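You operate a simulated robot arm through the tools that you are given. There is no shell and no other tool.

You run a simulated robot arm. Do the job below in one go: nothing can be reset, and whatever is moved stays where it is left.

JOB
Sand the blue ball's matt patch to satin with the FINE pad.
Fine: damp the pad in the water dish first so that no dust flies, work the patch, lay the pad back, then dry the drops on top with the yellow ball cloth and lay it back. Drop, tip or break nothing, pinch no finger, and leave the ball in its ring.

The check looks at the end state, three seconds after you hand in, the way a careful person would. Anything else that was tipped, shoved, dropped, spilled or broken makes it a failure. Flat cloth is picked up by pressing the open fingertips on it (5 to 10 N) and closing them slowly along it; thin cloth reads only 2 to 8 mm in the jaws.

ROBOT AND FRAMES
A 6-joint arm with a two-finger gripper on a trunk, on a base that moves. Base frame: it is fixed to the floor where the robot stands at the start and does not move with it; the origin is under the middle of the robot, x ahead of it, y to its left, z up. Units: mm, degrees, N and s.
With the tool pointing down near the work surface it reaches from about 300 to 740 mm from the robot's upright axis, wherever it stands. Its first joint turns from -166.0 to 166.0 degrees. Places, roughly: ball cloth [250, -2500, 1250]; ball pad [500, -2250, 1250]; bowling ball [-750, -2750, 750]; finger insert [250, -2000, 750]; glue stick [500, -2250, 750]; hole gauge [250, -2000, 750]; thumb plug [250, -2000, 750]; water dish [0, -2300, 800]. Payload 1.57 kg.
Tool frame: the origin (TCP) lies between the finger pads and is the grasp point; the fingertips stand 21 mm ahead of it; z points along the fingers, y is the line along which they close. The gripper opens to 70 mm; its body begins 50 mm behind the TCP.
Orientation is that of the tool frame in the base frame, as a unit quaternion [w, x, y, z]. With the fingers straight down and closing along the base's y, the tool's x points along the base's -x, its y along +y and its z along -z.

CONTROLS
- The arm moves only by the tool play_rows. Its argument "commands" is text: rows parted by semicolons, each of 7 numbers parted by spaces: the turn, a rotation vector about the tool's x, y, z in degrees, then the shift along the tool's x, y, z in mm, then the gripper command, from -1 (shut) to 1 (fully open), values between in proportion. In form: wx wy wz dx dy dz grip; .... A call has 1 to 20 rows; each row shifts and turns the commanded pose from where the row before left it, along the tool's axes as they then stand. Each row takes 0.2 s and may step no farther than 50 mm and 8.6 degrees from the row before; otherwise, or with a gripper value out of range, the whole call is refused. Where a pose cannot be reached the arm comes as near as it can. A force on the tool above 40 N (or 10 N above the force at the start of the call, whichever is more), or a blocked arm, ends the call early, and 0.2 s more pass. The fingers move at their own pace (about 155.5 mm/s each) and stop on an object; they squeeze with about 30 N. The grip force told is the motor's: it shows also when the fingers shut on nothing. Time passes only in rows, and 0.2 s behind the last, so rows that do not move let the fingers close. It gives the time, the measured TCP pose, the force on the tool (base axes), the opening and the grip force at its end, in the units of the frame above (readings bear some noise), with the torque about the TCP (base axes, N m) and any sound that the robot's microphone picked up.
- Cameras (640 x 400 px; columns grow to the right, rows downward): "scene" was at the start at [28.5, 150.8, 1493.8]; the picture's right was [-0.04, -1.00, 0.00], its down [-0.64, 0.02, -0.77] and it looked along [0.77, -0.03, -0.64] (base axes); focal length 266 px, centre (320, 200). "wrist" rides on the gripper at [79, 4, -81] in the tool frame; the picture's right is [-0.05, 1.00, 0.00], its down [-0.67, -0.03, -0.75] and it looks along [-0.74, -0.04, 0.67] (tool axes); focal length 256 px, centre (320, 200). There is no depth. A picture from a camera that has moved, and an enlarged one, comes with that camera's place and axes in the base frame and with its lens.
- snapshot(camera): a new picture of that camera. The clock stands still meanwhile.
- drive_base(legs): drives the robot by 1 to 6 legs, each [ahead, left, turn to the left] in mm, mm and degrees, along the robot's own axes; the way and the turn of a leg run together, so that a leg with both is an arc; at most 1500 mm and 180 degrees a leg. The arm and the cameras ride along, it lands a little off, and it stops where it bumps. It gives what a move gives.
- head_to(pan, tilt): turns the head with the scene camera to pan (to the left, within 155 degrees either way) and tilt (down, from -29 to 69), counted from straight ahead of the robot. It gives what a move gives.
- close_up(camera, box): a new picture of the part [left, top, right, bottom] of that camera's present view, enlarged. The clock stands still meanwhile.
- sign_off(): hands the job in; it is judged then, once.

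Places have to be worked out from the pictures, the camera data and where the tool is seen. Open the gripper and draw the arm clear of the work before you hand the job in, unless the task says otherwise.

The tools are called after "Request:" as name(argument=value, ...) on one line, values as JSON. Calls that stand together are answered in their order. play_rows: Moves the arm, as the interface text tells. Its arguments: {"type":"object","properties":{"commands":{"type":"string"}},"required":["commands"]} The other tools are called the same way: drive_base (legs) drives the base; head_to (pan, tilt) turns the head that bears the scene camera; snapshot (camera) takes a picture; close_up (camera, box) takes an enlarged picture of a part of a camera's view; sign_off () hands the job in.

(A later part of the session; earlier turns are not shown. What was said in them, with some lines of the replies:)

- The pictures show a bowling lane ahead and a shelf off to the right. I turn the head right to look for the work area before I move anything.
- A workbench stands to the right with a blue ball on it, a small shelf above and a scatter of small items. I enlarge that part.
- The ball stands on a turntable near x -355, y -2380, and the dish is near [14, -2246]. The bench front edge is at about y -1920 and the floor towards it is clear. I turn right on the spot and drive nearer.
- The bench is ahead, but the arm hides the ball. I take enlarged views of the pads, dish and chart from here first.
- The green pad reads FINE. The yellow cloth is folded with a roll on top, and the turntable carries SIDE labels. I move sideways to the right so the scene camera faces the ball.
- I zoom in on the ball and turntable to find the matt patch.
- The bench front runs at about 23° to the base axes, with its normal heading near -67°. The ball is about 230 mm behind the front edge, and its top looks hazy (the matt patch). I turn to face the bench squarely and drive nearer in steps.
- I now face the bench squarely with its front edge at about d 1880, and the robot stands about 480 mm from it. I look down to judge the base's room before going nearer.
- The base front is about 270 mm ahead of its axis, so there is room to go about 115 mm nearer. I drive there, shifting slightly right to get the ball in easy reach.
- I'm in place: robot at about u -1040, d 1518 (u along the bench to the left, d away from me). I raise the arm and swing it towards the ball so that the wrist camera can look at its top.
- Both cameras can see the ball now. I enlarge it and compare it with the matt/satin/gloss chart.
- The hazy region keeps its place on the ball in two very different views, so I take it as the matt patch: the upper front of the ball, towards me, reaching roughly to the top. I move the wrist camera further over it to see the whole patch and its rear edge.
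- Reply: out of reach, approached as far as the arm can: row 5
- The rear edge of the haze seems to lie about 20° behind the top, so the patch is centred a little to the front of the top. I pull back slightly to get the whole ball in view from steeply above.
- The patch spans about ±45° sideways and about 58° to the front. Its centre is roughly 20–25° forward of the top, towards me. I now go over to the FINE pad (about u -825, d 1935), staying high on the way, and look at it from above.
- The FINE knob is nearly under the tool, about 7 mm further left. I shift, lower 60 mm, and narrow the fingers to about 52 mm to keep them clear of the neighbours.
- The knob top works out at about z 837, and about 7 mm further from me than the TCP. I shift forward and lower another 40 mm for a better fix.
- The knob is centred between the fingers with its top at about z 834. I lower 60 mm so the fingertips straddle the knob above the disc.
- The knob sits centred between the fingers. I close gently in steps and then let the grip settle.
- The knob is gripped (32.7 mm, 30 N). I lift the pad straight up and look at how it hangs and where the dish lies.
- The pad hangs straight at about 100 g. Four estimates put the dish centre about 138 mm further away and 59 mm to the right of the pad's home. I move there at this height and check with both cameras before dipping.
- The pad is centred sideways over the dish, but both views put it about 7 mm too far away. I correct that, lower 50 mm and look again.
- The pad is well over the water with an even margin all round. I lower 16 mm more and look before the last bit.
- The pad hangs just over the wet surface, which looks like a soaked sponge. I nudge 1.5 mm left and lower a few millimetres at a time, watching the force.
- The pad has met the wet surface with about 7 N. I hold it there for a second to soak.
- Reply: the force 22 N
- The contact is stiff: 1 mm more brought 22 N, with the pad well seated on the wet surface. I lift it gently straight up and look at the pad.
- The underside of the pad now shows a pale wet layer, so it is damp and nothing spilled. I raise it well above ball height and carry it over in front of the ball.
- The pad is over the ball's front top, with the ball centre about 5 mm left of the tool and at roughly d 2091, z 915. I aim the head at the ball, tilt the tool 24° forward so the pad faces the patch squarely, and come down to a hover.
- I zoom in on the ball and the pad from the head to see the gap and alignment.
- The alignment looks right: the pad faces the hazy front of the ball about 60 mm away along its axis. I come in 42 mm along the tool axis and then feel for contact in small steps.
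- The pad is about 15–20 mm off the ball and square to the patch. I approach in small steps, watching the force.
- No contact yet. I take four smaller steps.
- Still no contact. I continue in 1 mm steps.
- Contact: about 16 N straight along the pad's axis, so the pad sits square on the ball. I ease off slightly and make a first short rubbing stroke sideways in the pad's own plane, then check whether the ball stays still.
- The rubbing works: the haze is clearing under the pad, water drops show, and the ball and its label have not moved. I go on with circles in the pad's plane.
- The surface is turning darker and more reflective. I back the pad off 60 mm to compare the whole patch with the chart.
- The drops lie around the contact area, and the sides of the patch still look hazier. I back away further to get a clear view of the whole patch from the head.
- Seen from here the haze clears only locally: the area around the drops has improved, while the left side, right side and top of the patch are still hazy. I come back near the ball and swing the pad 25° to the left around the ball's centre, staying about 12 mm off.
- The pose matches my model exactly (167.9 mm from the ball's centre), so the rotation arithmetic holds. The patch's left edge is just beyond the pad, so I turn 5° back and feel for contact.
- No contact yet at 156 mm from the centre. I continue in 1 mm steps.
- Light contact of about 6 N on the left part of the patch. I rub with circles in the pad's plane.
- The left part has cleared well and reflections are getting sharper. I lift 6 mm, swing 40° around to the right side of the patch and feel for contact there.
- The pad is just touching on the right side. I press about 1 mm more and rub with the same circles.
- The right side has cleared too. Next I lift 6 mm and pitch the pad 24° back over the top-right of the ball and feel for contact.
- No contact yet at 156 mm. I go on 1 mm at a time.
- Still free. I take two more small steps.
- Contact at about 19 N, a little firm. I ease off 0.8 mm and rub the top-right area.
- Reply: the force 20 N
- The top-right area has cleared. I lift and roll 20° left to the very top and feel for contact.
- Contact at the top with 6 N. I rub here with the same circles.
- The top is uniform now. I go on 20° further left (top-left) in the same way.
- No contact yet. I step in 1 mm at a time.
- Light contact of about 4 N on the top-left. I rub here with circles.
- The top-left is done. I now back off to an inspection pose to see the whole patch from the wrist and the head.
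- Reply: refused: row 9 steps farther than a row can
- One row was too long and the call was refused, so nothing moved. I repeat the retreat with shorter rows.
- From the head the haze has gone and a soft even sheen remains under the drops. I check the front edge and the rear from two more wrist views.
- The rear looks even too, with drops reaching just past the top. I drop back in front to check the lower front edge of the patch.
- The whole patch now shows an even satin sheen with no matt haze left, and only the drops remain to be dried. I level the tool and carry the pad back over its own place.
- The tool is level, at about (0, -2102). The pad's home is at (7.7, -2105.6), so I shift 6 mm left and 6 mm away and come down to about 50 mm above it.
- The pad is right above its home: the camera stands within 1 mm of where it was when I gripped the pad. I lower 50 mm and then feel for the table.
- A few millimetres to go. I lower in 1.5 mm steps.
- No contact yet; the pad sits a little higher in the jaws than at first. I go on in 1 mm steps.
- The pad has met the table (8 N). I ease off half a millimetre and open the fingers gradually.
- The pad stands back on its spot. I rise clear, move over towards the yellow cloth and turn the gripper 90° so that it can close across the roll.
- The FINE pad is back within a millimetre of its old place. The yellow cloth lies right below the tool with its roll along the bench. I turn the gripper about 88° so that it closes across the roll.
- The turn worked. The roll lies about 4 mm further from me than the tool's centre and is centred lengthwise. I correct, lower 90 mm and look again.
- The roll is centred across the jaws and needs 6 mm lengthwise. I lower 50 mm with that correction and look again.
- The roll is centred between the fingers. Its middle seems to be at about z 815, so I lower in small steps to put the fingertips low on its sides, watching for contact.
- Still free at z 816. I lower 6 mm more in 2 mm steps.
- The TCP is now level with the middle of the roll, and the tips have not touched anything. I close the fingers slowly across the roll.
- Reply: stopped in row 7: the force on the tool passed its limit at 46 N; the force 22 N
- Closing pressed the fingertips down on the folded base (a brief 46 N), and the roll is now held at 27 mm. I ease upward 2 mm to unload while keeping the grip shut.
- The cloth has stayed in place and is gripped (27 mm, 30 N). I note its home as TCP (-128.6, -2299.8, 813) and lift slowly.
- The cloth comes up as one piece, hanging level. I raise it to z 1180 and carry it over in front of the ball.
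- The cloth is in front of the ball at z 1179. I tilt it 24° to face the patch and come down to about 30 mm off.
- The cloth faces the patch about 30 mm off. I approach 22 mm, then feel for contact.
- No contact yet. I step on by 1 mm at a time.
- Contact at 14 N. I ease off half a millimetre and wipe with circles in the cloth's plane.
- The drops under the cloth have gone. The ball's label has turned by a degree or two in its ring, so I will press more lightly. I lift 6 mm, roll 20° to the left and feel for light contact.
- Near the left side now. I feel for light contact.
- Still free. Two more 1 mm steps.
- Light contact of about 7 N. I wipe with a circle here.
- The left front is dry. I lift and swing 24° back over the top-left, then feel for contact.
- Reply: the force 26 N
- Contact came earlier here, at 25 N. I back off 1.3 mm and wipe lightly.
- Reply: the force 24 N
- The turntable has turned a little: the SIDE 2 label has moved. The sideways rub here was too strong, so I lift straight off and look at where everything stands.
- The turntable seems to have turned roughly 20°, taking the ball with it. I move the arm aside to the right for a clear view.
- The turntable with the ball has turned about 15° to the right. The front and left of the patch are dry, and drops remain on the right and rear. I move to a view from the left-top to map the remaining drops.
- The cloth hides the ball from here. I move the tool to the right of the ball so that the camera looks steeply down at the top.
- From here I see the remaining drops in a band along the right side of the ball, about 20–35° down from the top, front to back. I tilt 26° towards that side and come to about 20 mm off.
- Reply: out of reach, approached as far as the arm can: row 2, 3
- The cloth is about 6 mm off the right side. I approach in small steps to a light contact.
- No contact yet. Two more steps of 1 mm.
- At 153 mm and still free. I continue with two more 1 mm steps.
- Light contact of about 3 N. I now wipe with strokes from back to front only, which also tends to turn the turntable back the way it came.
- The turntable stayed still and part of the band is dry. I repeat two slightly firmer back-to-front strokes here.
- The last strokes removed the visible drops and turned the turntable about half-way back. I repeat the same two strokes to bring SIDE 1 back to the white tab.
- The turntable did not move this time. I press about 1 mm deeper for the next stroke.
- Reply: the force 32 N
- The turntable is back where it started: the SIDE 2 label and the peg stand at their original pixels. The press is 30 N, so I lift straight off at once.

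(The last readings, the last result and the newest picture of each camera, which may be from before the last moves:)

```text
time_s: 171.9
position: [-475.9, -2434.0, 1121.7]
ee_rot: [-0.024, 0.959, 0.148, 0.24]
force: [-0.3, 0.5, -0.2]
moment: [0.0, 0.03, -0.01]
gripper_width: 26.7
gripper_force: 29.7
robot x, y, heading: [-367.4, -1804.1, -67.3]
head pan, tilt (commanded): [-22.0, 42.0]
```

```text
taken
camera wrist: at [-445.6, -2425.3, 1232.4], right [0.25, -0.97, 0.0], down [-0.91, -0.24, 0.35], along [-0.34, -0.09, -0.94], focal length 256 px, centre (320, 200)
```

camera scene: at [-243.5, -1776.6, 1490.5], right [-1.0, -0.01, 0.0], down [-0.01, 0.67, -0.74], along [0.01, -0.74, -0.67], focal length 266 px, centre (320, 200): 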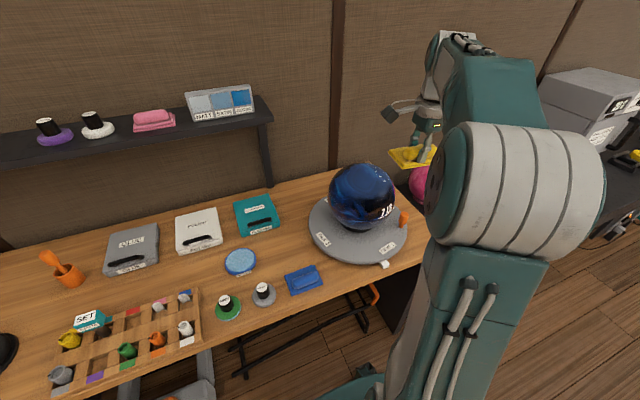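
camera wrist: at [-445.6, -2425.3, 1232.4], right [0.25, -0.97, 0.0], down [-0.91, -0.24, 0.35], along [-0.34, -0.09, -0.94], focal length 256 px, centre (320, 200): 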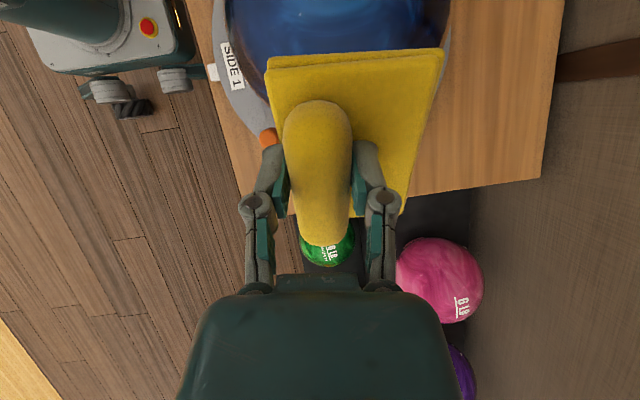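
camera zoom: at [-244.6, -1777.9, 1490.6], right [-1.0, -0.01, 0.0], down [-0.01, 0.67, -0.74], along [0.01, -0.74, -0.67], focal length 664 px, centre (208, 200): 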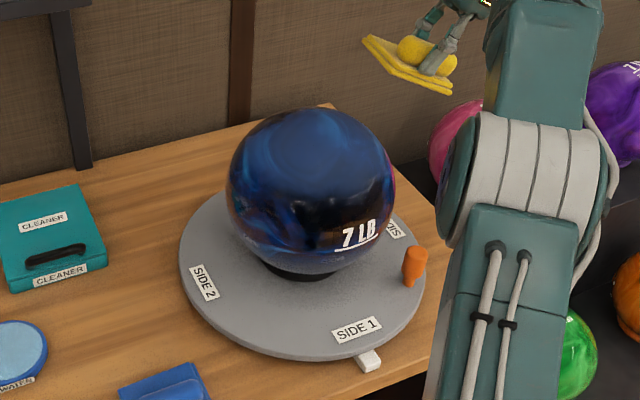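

Turntable and ball label are both back at their starting pixels. I look closely at the ball for any remaining drops.

Request:
close_up(camera="scene", box=[325, 155, 405, 235])

Request:
close_up(camera="wrist", box=[200, 0, 460, 160])

```text
5.00 times, centred on (365, 195) of scene
camera zoom: at [-244.6, -1777.9, 1490.6], right [-1.0, -0.01, 0.0], down [-0.01, 0.67, -0.74], along [0.01, -0.74, -0.67], focal length 1328 px, centre (95, 225)
```

zoom: 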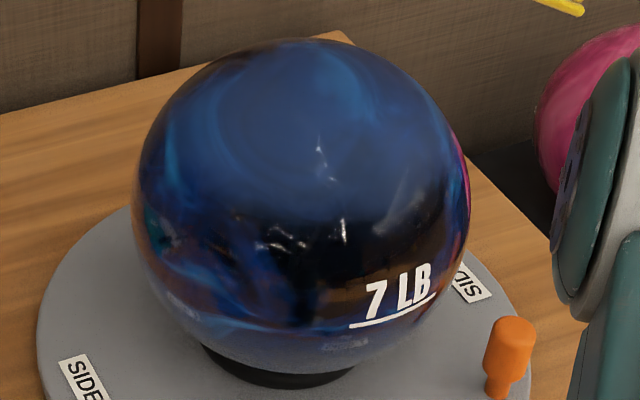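

```text
2.46 times, centred on (330, 80) of wrist
camera zoom: at [-445.6, -2425.3, 1232.4], right [0.25, -0.97, 0.0], down [-0.91, -0.24, 0.35], along [-0.34, -0.09, -0.94], focal length 630 px, centre (295, 495)
```

zoom: 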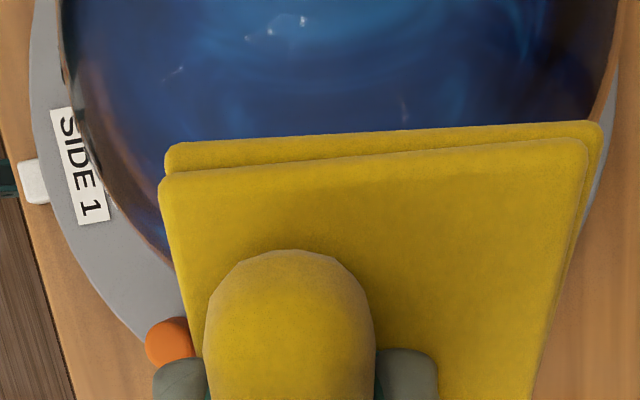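

No drops show from the front. I still have to check the top from straight above and the rear, so I level the tool, turn the gripper back to put the camera in front, and look over the top.

Request:
play_rows(commands="0 0 0 0 -40 -20 -1; 0 0 0 0 -40 -20 -1; 0 -8 0 10 0 0 -1; 0 -8 0 10 0 0 -1; 0 -8 0 10 0 0 -1; 0 -2 0 10 0 -10 -1; 0 0 -8 0 0 0 -1; 0 0 -8 0 0 0 -1; 0 0 -8 0 0 0 -1; 0 0 -8 0 0 0 -1; 0 0 -8 0 0 0 -1; 0 0 -8 0 0 0 -1; 0 0 -8 0 0 0 -1; 0 0 -8 0 0 0 -1; 0 0 -8 0 0 0 -1; 0 0 -8 0 0 0 -1; 0 0 -8 0 0 0 -1; 0 0 -8 0 0 0 -1; 0 0 0 0 0 0 -1")

Request:
snapshot(camera="wrist")

Request:
close_up(camera="scene", box=[325, 155, 405, 235])

```text
time_s: 175.9
position: [-481.8, -2350.5, 1177.5]
ee_rot: [0.02, 0.549, 0.836, 0.004]
force: [0.7, 0.0, -0.6]
moment: [0.02, 0.0, 0.01]
gripper_width: 26.9
gripper_force: 29.5
robot x, y, heading: [-365.1, -1806.3, -67.3]
head pan, tilt (commanded): [-22.0, 42.0]
```

```text
taken
camera wrist: at [-512.9, -2274.3, 1256.8], right [0.94, 0.35, 0.03], down [0.2, -0.61, 0.76], along [0.28, -0.71, -0.65], focal length 256 px, centre (320, 200)
```

wrist: 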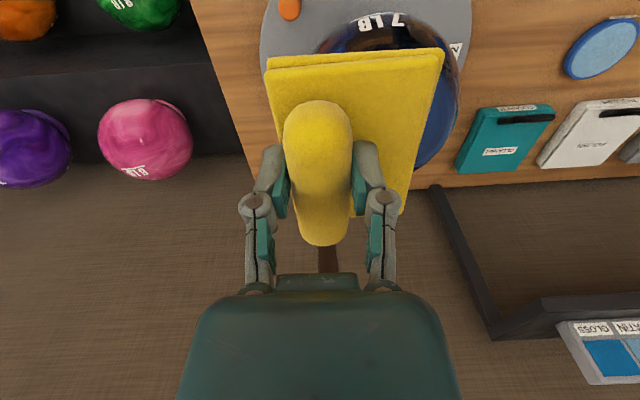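

```text
5.00 times, centred on (365, 195) of scene
camera zoom: at [-243.7, -1776.9, 1490.5], right [-1.0, -0.01, 0.0], down [-0.01, 0.67, -0.74], along [0.01, -0.74, -0.67], focal length 1328 px, centre (95, 225)
```

zoom: 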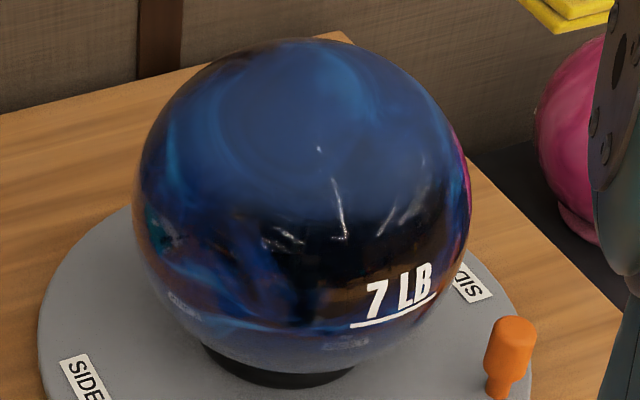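

The front of the patch is satin and dry. I slide over to the left and forward to see the top and rear past the cloth.

Request:
play_rows(commands="0 0 0 -17 40 -7 -1; 0 0 0 -17 40 -7 -1; 0 0 0 -17 40 -7 -1; 0 0 0 -17 40 -7 -1; 0 0 0 -17 40 -7 -1; 0 0 0 -17 38 -7 -1; 0 0 0 0 0 0 -1")

Request:
snapshot(camera="wrist")

Request:
close_up(camera="wrist", box=[60, 0, 300, 150])

```text
time_s: 177.5
position: [-225.3, -2348.3, 1229.8]
ee_rot: [0.021, 0.55, 0.835, 0.003]
force: [0.2, 0.1, -0.3]
moment: [-0.01, 0.02, 0.01]
gripper_width: 26.9
gripper_force: 29.9
robot x, y, heading: [-367.9, -1805.8, -66.9]
head pan, tilt (commanded): [-22.0, 42.0]
```

```text
taken
camera wrist: at [-254.7, -2272.2, 1308.7], right [0.94, 0.35, 0.03], down [0.2, -0.61, 0.76], along [0.28, -0.71, -0.65], focal length 256 px, centre (320, 200)
```

wrist: 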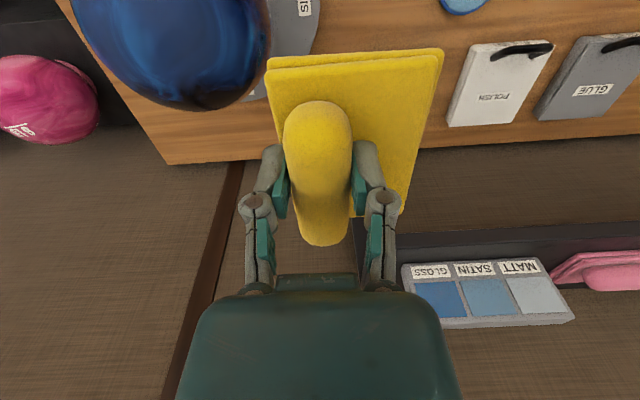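

```text
2.67 times, centred on (180, 75) of wrist
camera zoom: at [-254.7, -2272.2, 1308.7], right [0.94, 0.35, 0.03], down [0.2, -0.61, 0.76], along [0.28, -0.71, -0.65], focal length 683 px, centre (693, 533)
```

zoom: 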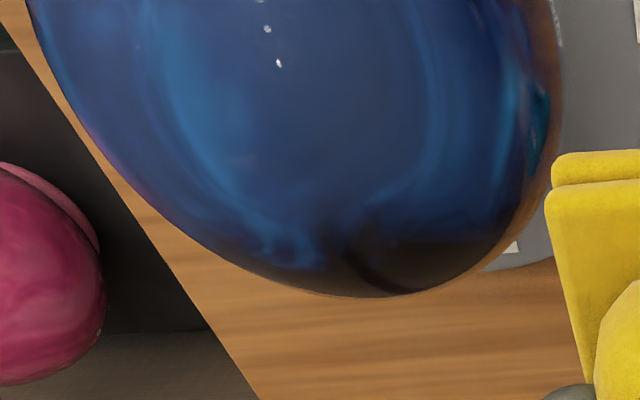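

Top and rear look dry (the small bright specks are lamp reflections). I check the right flank from the far side as well.

Request:
play_rows(commands="0 0 0 9 -40 5 -1; 0 0 0 9 -40 5 -1; 0 0 0 9 -40 5 -1; 0 0 0 9 -40 5 -1; 0 0 0 9 -40 5 -1; 0 0 0 9 -40 5 -1; 0 0 0 9 -40 5 -1; 0 0 0 9 -40 5 -1; 0 0 0 0 0 0 -1")

Request:
snapshot(camera="wrist")

Request:
close_up(camera="wrist", box=[380, 0, 600, 140])

```text
time_s: 179.5
position: [-545.9, -2410.3, 1178.8]
ee_rot: [0.02, 0.549, 0.836, 0.004]
force: [-0.9, -0.4, 0.0]
moment: [-0.02, 0.04, -0.03]
gripper_width: 26.8
gripper_force: 30.2
robot x, y, heading: [-365.0, -1803.7, -67.1]
head pan, tilt (commanded): [-22.0, 42.0]
```

```text
taken
camera wrist: at [-577.3, -2334.8, 1258.2], right [0.94, 0.35, 0.03], down [0.2, -0.61, 0.76], along [0.28, -0.71, -0.65], focal length 256 px, centre (320, 200)
```

wrist: 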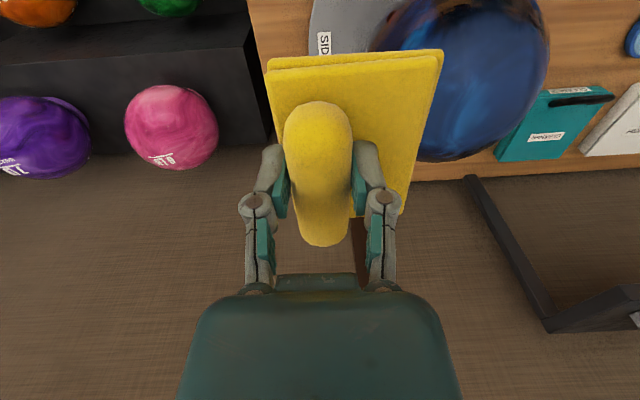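

```text
2.86 times, centred on (490, 70) of wrist
camera zoom: at [-577.3, -2334.8, 1258.2], right [0.94, 0.35, 0.03], down [0.2, -0.61, 0.76], along [0.28, -0.71, -0.65], focal length 731 px, centre (-166, 571)
```

zoom: 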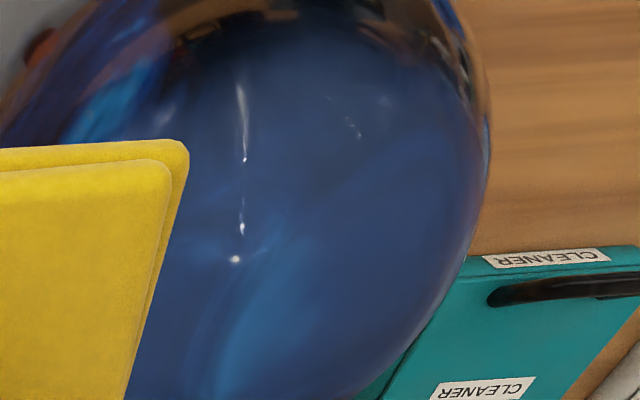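

The patch looks evenly satin and dry from here. The cloth still hides part of the right flank, so I turn the gripper 16° to look past it.

Request:
play_rows(commands="0 0 8 0 0 0 -1; 0 0 8 0 0 0 -1; 0 0 0 0 0 0 -1")

Request:
close_up(camera="wrist", box=[400, 0, 640, 150])

```text
time_s: 180.3
position: [-545.1, -2412.1, 1177.2]
ee_rot: [0.02, 0.661, 0.75, 0.007]
force: [-0.5, -0.1, -0.7]
moment: [-0.03, 0.01, -0.03]
gripper_width: 26.9
gripper_force: 30.2
robot x, y, heading: [-365.5, -1805.3, -67.3]
head pan, tilt (commanded): [-22.0, 42.0]
```

```text
2.67 times, centred on (520, 75) of wrist
camera zoom: at [-555.7, -2329.9, 1258.4], right [1.0, 0.07, 0.04], down [0.02, -0.65, 0.76], along [0.08, -0.75, -0.65], focal length 683 px, centre (-213, 533)
```

zoom: 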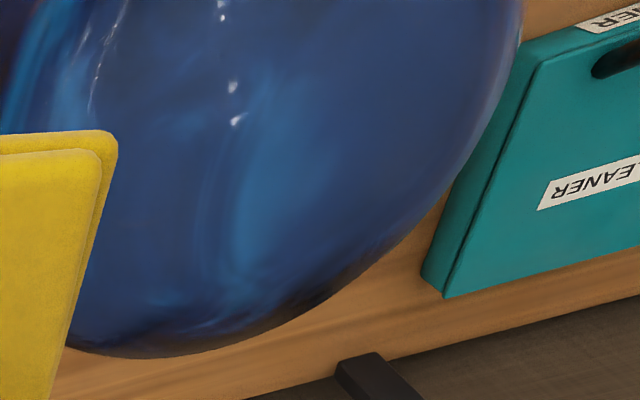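

No drops remain anywhere I can see. I level the tool, turn it to the angle at which I picked the cloth up, and carry it back over its place.

Request:
play_rows(commands="2.1 1.2 0 0 0 -5 -1; 0 0 8 0 0 0 -1; 0 0 8 0 0 0 -1; 0 0 8 0 0 0 -1; 0 0 8 0 0 0 -1; 0 0 8 0 0 0 -1; 0 0 8 0 0 0 -1; 0 0 8 0 0 0 -1; 0 0 8 0 0 0 -1; 0 0 8 0 0 0 -1; 0 0 0 42.4 7.7 0 -1; 0 0 0 42.4 7.7 0 -1; 0 0 0 42.4 7.7 0 -1; 0 0 0 42.4 7.7 0 -1; 0 0 0 42.4 7.7 0 -1; 0 0 0 42.4 7.7 0 -1; 0 0 0 42.4 7.7 0 -1; 0 0 0 42.4 7.7 0 -1; 0 0 0 42.4 7.7 0 -1; 0 0 0 42.4 7.7 0 -1")

Request:
head_to(pan=0, tilt=68.8)

Request:
snapshot(camera="scene")

```text
time_s: 184.5
position: [-125.9, -2296.5, 1180.9]
ee_rot: [-0.001, 0.976, 0.218, -0.002]
force: [-0.6, -0.1, -0.4]
moment: [0.03, 0.03, -0.01]
gripper_width: 27.0
gripper_force: 30.4
robot x, y, heading: [-363.6, -1803.1, -67.4]
head pan, tilt (commanded): [-22.0, 42.0]
```

```text
time_s: 185.4
position: [-128.0, -2297.5, 1182.3]
ee_rot: [-0.001, 0.976, 0.218, -0.001]
force: [0.3, 0.8, 0.7]
moment: [0.0, 0.02, 0.0]
gripper_width: 26.9
gripper_force: 30.0
robot x, y, heading: [-366.3, -1809.3, -66.9]
head pan, tilt (commanded): [0.0, 68.8]
```

```text
taken
camera scene: at [-221.4, -1744.5, 1457.2], right [-0.92, -0.39, 0.0], down [-0.36, 0.86, -0.36], along [0.14, -0.33, -0.93], focal length 266 px, centre (320, 200)
```

scene: 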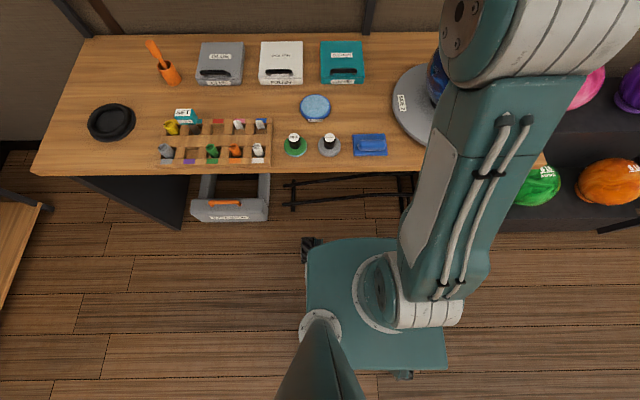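

The angle matches the pick-up pose, and the tool stands about 3 mm from home. I correct and come down to about 50 mm above the table.

Request:
play_rows(commands="0 0 0 -2.6 1.9 40 -1; 0 0 0 0 0 45 -1; 0 0 0 0 0 45 -1; 0 0 0 0 0 45 -1; 0 0 0 0 0 45 -1; 0 0 0 0 0 45 -1; 0 0 0 0 0 45 -1; 0 0 0 0 0 0 -1; 0 0 0 0 0 0 -1")

Request:
snapshot(camera="wrist")

Request:
close_up(camera="scene", box=[310, 50, 430, 130])

```text
time_s: 187.4
position: [-128.5, -2301.1, 869.5]
ee_rot: [-0.001, 0.976, 0.219, -0.001]
force: [0.0, -0.6, 0.0]
moment: [-0.01, 0.01, 0.02]
gripper_width: 26.9
gripper_force: 30.2
robot x, y, heading: [-363.5, -1802.2, -67.2]
head pan, tilt (commanded): [0.0, 68.8]
```

```text
taken
camera wrist: at [-55.7, -2270.4, 952.4], right [0.38, -0.93, 0.0], down [-0.62, -0.25, 0.75], along [-0.69, -0.28, -0.67], focal length 256 px, centre (320, 200)
```

wrist: 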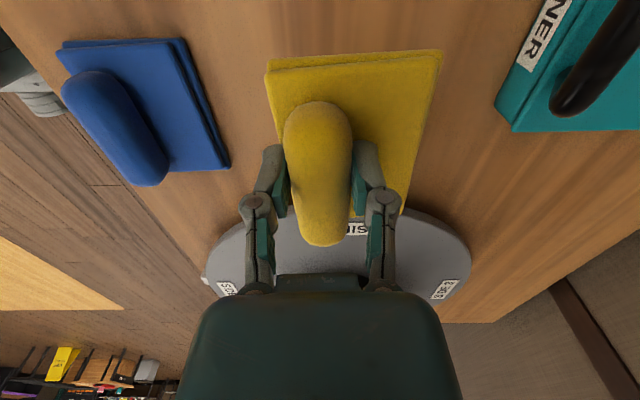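

```text
5.00 times, centred on (370, 90) of scene
camera zoom: at [-221.2, -1744.7, 1457.1], right [-0.92, -0.39, 0.0], down [-0.36, 0.86, -0.36], along [0.14, -0.33, -0.93], focal length 1328 px, centre (70, 750)
```

zoom: 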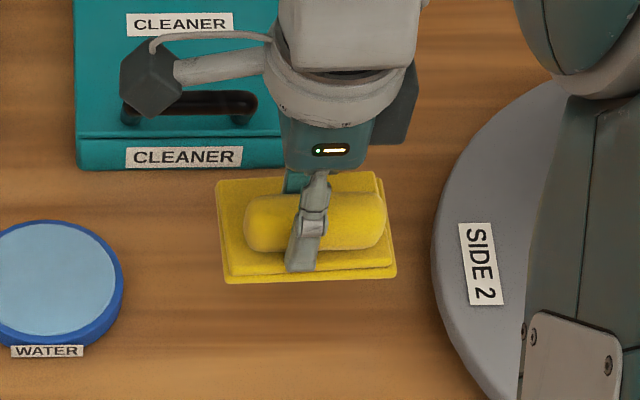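

Within 2 mm of the pick-up spot, and the turntable label stands exactly where it was. I correct, lower 46 mm and then feel for the table.

Request:
play_rows(commands="0 0 0 1.2 -1.5 15 -1; 0 0 0 0 0 16 -1; 0 0 0 0 0 12 -1; 0 0 0 0 0 4 -1; 0 0 0 0 0 0 -1")

Request:
close_up(camera="scene", box=[310, 60, 430, 140])

```text
time_s: 188.6
position: [-129.5, -2299.0, 824.4]
ee_rot: [-0.001, 0.976, 0.219, -0.001]
force: [-0.5, -0.4, 0.4]
moment: [0.01, 0.01, -0.02]
gripper_width: 26.7
gripper_force: 30.6
robot x, y, heading: [-367.0, -1805.4, -67.2]
head pan, tilt (commanded): [0.0, 68.8]
```

```text
5.00 times, centred on (370, 100) of scene
camera zoom: at [-221.2, -1744.7, 1457.1], right [-0.92, -0.39, 0.0], down [-0.36, 0.86, -0.36], along [0.14, -0.33, -0.93], focal length 1328 px, centre (70, 700)
```

zoom: 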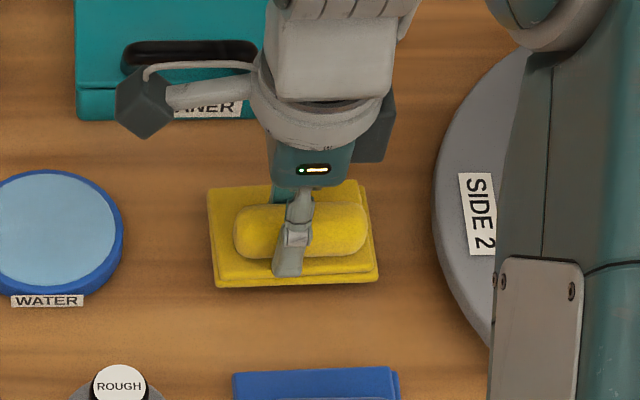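

About 10 mm to go. I lower in 2 mm steps.

Request:
play_rows(commands="0 0 0 0 0 3 -1; 0 0 0 0 0 3 -1; 0 0 0 0 0 2 -1; 0 0 0 0 0 0 -1")

```text
time_s: 189.6
position: [-130.7, -2300.0, 817.1]
ee_rot: [0.0, 0.976, 0.219, -0.001]
force: [0.4, 0.1, 0.4]
moment: [0.01, 0.0, 0.02]
gripper_width: 26.8
gripper_force: 30.2
robot x, y, heading: [-367.9, -1804.4, -67.1]
head pan, tilt (commanded): [0.0, 68.8]
```

No contact yet at z 817. I go on in 1 mm steps.

Request:
play_rows(commands="0 0 0 0 0 1 -1; 0 0 0 0 0 1 -1; 0 0 0 0 0 1 -1; 0 0 0 0 0 0 -1")

```text
time_s: 190.6
position: [-128.8, -2299.2, 813.6]
ee_rot: [0.0, 0.976, 0.218, -0.001]
force: [0.1, 0.4, 1.0]
moment: [0.01, -0.07, 0.02]
gripper_width: 26.9
gripper_force: 30.0
robot x, y, heading: [-363.2, -1808.3, -67.1]
head pan, tilt (commanded): [0.0, 68.8]
```

Nearly there: 1 N at z 813.6. One more millimetre.

Request:
play_rows(commands="0 0 0 0 0 1 -1; 0 0 0 0 0 0 -1; 0 0 0 0 0 0 -1")

Request:
snapshot(camera="wrist")

Request:
close_up(camera="scene", box=[330, 70, 400, 120])

```text
time_s: 191.4
position: [-129.6, -2299.2, 814.6]
ee_rot: [0.0, 0.976, 0.219, -0.001]
force: [-0.4, 1.6, 14.4]
moment: [-0.05, -0.11, 0.01]
gripper_width: 27.0
gripper_force: 30.0
robot x, y, heading: [-365.5, -1804.2, -67.5]
head pan, tilt (commanded): [0.0, 68.8]
```

```text
taken
camera wrist: at [-56.5, -2268.6, 895.8], right [0.38, -0.93, 0.0], down [-0.62, -0.25, 0.75], along [-0.69, -0.28, -0.67], focal length 256 px, centre (320, 200)
```

wrist: 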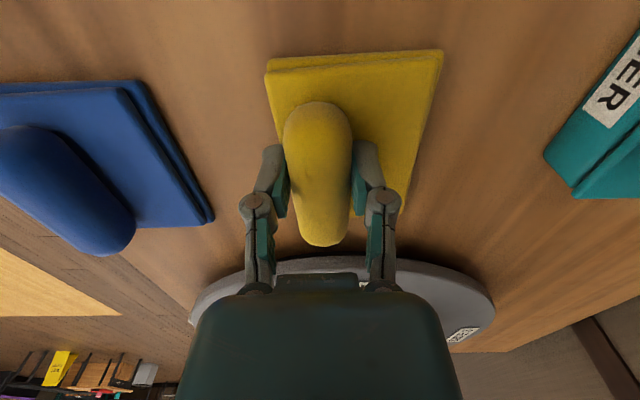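

```text
8.00 times, centred on (365, 95) of scene
camera zoom: at [-221.6, -1743.8, 1457.2], right [-0.92, -0.39, 0.0], down [-0.36, 0.86, -0.36], along [0.14, -0.33, -0.93], focal length 2124 px, centre (-40, 1040)
```

zoom: 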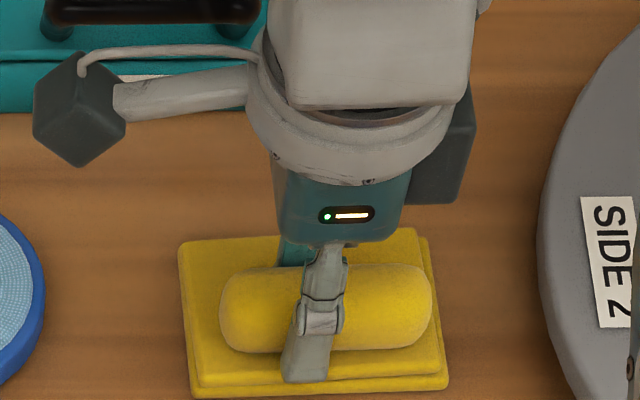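

The cloth lies on the table within about 2 mm of its old place. I ease up 1 mm and open the fingers gradually.

Request:
play_rows(commands="0 0 0 0 0 -1 -1; 0 0 0 0 0 0 -0.2; 0 0 0 0 0 0 -0.1; 0 0 0 0 0 0 0; 0 0 0 0 0 0 0.2; 0 0 0 0 0 0 0.5; 0 0 0 0 0 0 1; 0 0 0 0 0 0 1")

Request:
snapshot(camera="wrist")

Request:
close_up(camera="scene", box=[330, 70, 400, 120])

```text
time_s: 193.2
position: [-129.6, -2298.5, 814.4]
ee_rot: [-0.002, 0.976, 0.219, 0.0]
force: [0.5, 1.2, -0.2]
moment: [-0.02, -0.01, 0.01]
gripper_width: 70.1
gripper_force: 0.1
robot x, y, heading: [-363.1, -1804.1, -67.1]
head pan, tilt (commanded): [0.0, 68.8]
```

```text
taken
camera wrist: at [-56.8, -2268.4, 896.2], right [0.38, -0.93, 0.0], down [-0.62, -0.25, 0.75], along [-0.69, -0.28, -0.67], focal length 256 px, centre (320, 200)
```

wrist: 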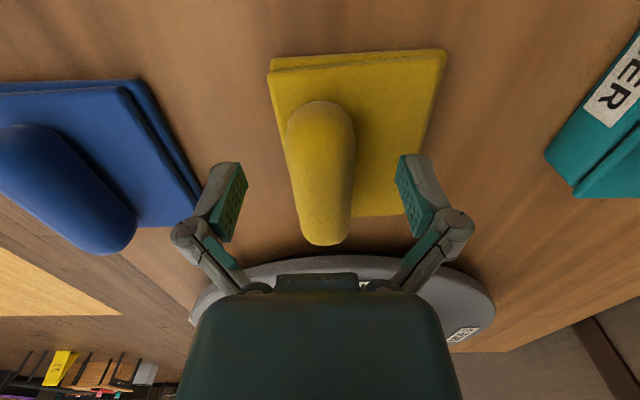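

```text
8.00 times, centred on (365, 95) of scene
camera zoom: at [-221.2, -1744.7, 1457.1], right [-0.92, -0.39, 0.0], down [-0.36, 0.86, -0.36], along [0.14, -0.33, -0.93], focal length 2124 px, centre (-40, 1040)
```

zoom: 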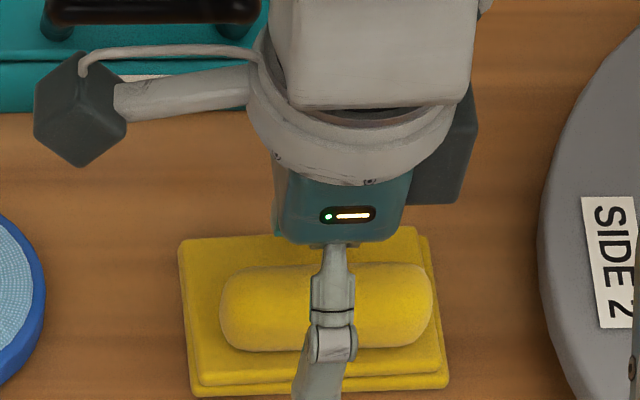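

The cloth is released and lies flat. I rise straight up and turn the gripper back so that the unobstructed wrist camera can give the ball a last check.

Request:
play_rows(commands="0 0 0 0 0 -15 1; 0 0 0 0 0 -40 1; 0 0 0 0 0 -45 1; 0 0 0 0 0 -45 1; 0 0 0 0 0 -45 1; 0 0 0 0 0 -45 1; 0 0 0 0 0 -45 1; 0 0 0 0 0 -45 1; 0 0 -8 0 0 0 1; 0 0 -8 0 0 0 1; 0 0 -8 0 0 0 1; 0 0 -8 0 0 0 1; 0 0 -8 0 0 0 1; 0 0 -8 0 0 0 1; 0 0 -8 0 0 0 1; 0 0 -8 0 0 0 1; 0 0 -8 0 0 0 1; 0 0 -8 0 0 0 1; 0 0 -7.7 0 0 0 1; 0 0 0 0 0 0 1")

Request:
snapshot(camera="scene")

Request:
snapshot(camera="wrist")

```text
time_s: 197.4
position: [-129.4, -2299.4, 1139.4]
ee_rot: [-0.001, 0.552, 0.834, 0.0]
force: [0.5, 0.4, 0.0]
moment: [-0.02, -0.03, -0.03]
gripper_width: 70.0
gripper_force: 0.1
robot x, y, heading: [-363.6, -1803.7, -67.1]
head pan, tilt (commanded): [0.0, 68.8]
```

```text
taken
camera scene: at [-221.3, -1744.4, 1457.1], right [-0.92, -0.39, 0.0], down [-0.36, 0.86, -0.36], along [0.14, -0.33, -0.93], focal length 266 px, centre (320, 200)
```

scene: 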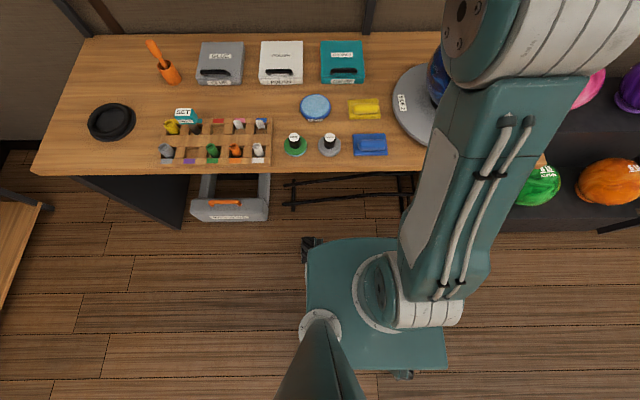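

```text
taken
camera wrist: at [-156.6, -2224.1, 1221.4], right [0.94, 0.34, 0.0], down [0.23, -0.63, 0.74], along [0.25, -0.7, -0.67], focal length 256 px, centre (320, 200)
```

wrist: 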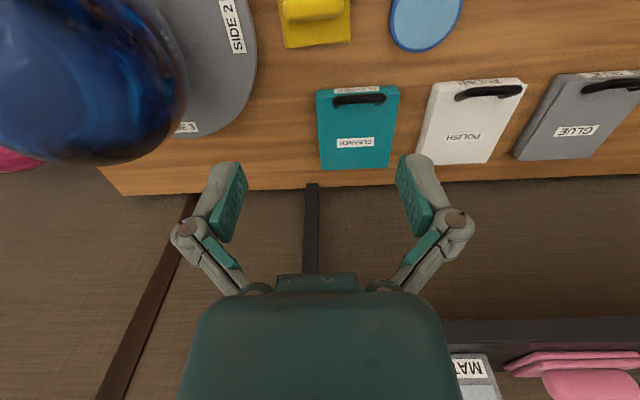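

All the items stand in place. I move the wrist camera over the ball for the last check of drops and finish.

Request:
play_rows(commands="0 0 0 20 0 -40 1; 0 0 0 20 0 -40 1; 0 0 0 20 -10 -10 1; 0 0 0 0 -42 0 1; 0 0 0 0 -42 0 1; 0 0 0 0 -42 0 1; 0 0 0 0 -42 0 1; 0 0 0 0 -42 0 1; 0 0 0 0 -42 0 1; 0 0 0 0 0 0 1")

Request:
snapshot(camera="wrist")

Request:
close_up(camera="wrist", box=[230, 0, 410, 160])

```text
time_s: 199.6
position: [-395.8, -2347.1, 1228.7]
ee_rot: [-0.002, 0.552, 0.834, 0.0]
force: [-0.8, -0.8, 0.2]
moment: [0.01, 0.04, -0.01]
gripper_width: 70.2
gripper_force: 0.0
robot x, y, heading: [-366.2, -1807.3, -67.0]
head pan, tilt (commanded): [0.0, 68.8]
```

```text
taken
camera wrist: at [-423.2, -2272.1, 1311.8], right [0.94, 0.34, 0.0], down [0.23, -0.63, 0.74], along [0.25, -0.7, -0.67], focal length 256 px, centre (320, 200)
```

wrist: 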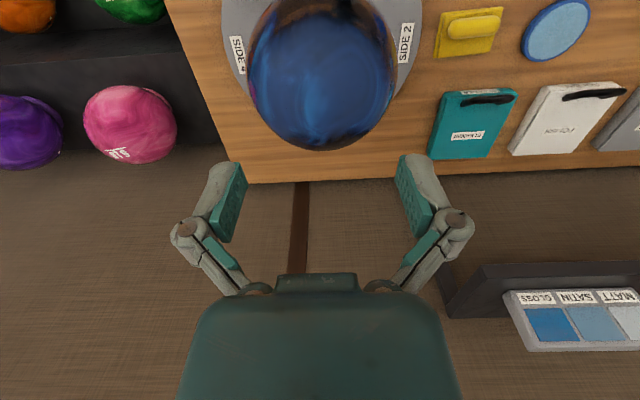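

```text
2.50 times, centred on (320, 80) of wrist
camera zoom: at [-423.2, -2272.1, 1311.8], right [0.94, 0.34, 0.0], down [0.23, -0.63, 0.74], along [0.25, -0.7, -0.67], focal length 640 px, centre (320, 500)
```

zoom: 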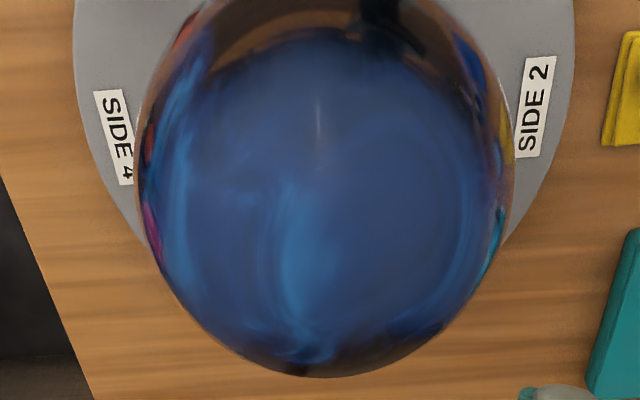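

The patch is evenly satin with the ball's swirls showing through, and there are no drops. One last look at the right flank, then the left.

Request:
play_rows(commands="0 0 0 5 -40 0 1; 0 0 0 5 -40 5 1; 0 0 0 5 -40 5 1; 0 0 0 0 0 0 1")

Request:
close_up(camera="wrist", box=[300, 0, 560, 170])

Request:
head_to(pan=-22, tilt=42)

Request:
snapshot(camera="scene")

Request:
close_up(camera="scene", box=[300, 140, 430, 280])

```text
time_s: 200.6
position: [-510.6, -2380.0, 1220.0]
ee_rot: [-0.002, 0.553, 0.833, -0.001]
force: [0.1, 0.7, -0.4]
moment: [0.01, 0.02, -0.03]
gripper_width: 70.1
gripper_force: 0.1
robot x, y, heading: [-367.5, -1804.2, -67.1]
head pan, tilt (commanded): [0.0, 68.8]
```

```text
2.35 times, centred on (430, 85) of wrist
camera zoom: at [-538.1, -2305.0, 1301.8], right [0.94, 0.34, 0.0], down [0.23, -0.63, 0.74], along [0.25, -0.7, -0.67], focal length 602 px, centre (61, 471)
```

zoom: 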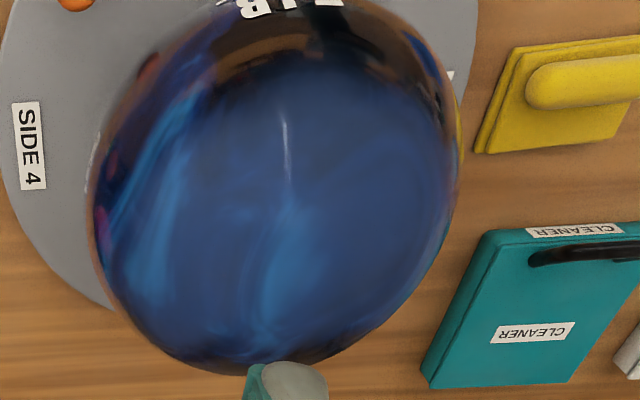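

```text
time_s: 201.5
position: [-511.1, -2381.0, 1218.1]
ee_rot: [-0.001, 0.551, 0.835, 0.0]
force: [-0.2, -0.1, -0.4]
moment: [0.0, -0.01, -0.01]
gripper_width: 70.0
gripper_force: 0.0
robot x, y, heading: [-367.9, -1801.8, -67.0]
head pan, tilt (commanded): [-22.0, 42.0]
```

```text
taken
camera scene: at [-244.0, -1777.2, 1490.4], right [-1.0, -0.02, 0.0], down [-0.01, 0.67, -0.74], along [0.01, -0.74, -0.67], focal length 266 px, centre (320, 200)
```

scene: 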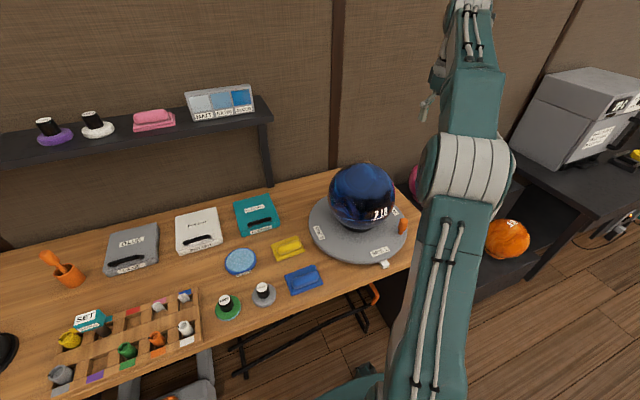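

```text
2.86 times, centred on (365, 210) of scene
camera zoom: at [-244.0, -1777.2, 1490.4], right [-1.0, -0.02, 0.0], down [-0.01, 0.67, -0.74], along [0.01, -0.74, -0.67], focal length 759 px, centre (191, 171)
```

zoom: 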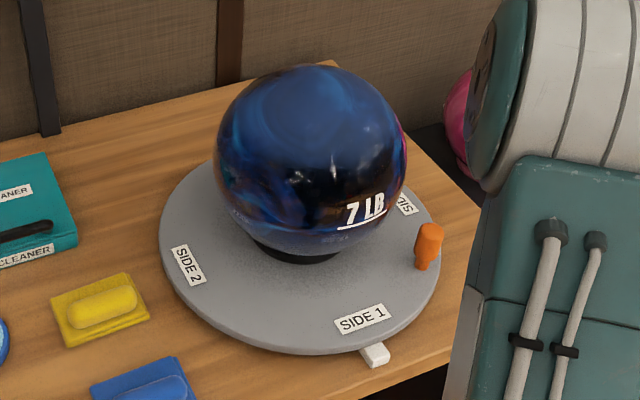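

Everything is dry and in place: ball in its ring, SIDE 1 at the tab, pad and cloth back. I draw the arm back from the bench with the gripper open and then back the base away a little.

Request:
play_rows(commands="0 0 0 40 0 0 1; 0 0 0 40 0 0 1; 0 0 0 20 35 0 1; 0 0 0 0 45 0 1; 0 0 0 0 45 0 1; 0 0 0 0 45 0 1; 0 0 0 0 45 0 1; 0 0 0 0 45 0 1; 0 0 0 0 45 0 1; 0 0 0 0 0 0 1")

Request:
drive_base(legs=[[-300, 0, 0]])

Request:
head_to(pan=0, tilt=45)

Request:
snapshot(camera="scene")

Request:
close_up(camera="scene", box=[260, 140, 500, 290])

```text
time_s: 203.7
position: [-269.4, -2166.4, 1218.7]
ee_rot: [0.0, 0.551, 0.834, 0.0]
force: [0.1, -0.5, 0.0]
moment: [-0.01, 0.02, -0.01]
gripper_width: 70.0
gripper_force: 0.0
robot x, y, heading: [-367.2, -1805.7, -66.8]
head pan, tilt (commanded): [-22.0, 42.0]
```

```text
time_s: 205.8
position: [-384.0, -1893.1, 1219.7]
ee_rot: [-0.002, 0.551, 0.835, 0.0]
force: [0.2, -0.6, 0.4]
moment: [-0.01, -0.03, 0.02]
gripper_width: 70.1
gripper_force: 0.1
robot x, y, heading: [-480.3, -1529.5, -67.0]
head pan, tilt (commanded): [-22.0, 42.0]
```

```text
time_s: 206.6
position: [-384.7, -1893.1, 1219.6]
ee_rot: [-0.001, 0.551, 0.834, -0.001]
force: [0.4, 0.1, 0.1]
moment: [-0.01, 0.0, -0.01]
gripper_width: 69.9
gripper_force: 0.0
robot x, y, heading: [-481.4, -1533.5, -67.0]
head pan, tilt (commanded): [0.0, 45.0]
```

```text
taken
camera scene: at [-328.0, -1492.5, 1486.0], right [-0.92, -0.39, 0.0], down [-0.28, 0.65, -0.71], along [0.27, -0.65, -0.71], focal length 266 px, centre (320, 200)
```

scene: 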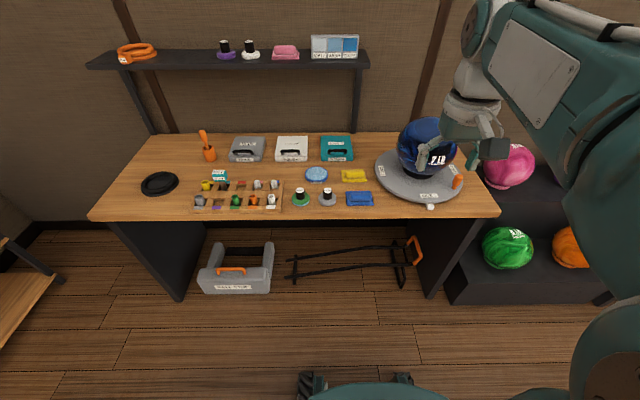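

```text
2.67 times, centred on (380, 215) of scene
camera zoom: at [-328.0, -1492.5, 1486.0], right [-0.92, -0.39, 0.0], down [-0.28, 0.65, -0.71], along [0.27, -0.65, -0.71], focal length 708 px, centre (160, 160)
```

zoom: 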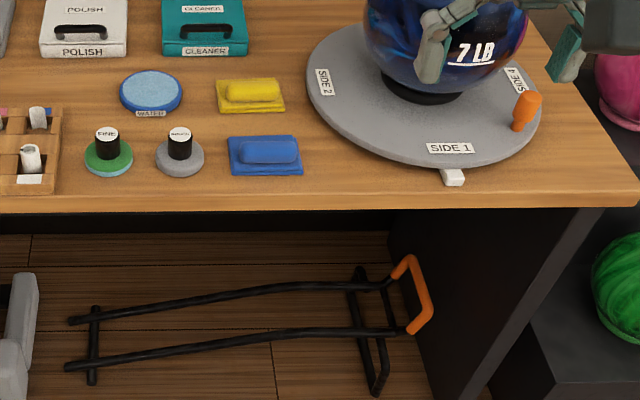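

Everything is in order: the ball is in its ring with SIDE 1 at the tab, the patch is satin and dry, and the FINE pad and yellow cloth lie in their places. The gripper is open and the arm is clear of the bench. I hand the job in.

Request:
sign_off()

```text
The job is handed in.
```

The matt patch on the blue ball is sanded to satin with the FINE pad and dried, and I've handed the job in. In the last pictures the finish looked even, and I saw no drops on the front, top or sides. The back was only partly in view.

- **Sanding:** I damped the pad in the water dish first and nothing spilled. I worked the whole patch in several spots, then put the pad back within about 1 mm of its place.
- **Drying:** I wiped the drops with the yellow cloth and laid it back about 2 mm off its old spot, turned by a degree or two.
- **Turntable moved and was put back:** one wiping stroke was too firm and turned the turntable and ball about 15°. I turned them back with the cloth until SIDE 1 faced the white tab again. The labels and the 7 LB mark line up with the starting pictures.
- **Brief force spike:** closing the fingers on the cloth pressed down on its folded base for a moment (46 N). The cloth did not move and I saw no damage.

The ball is in its ring, nothing was dropped or tipped, and the robot is backed away from the bench with the gripper open.
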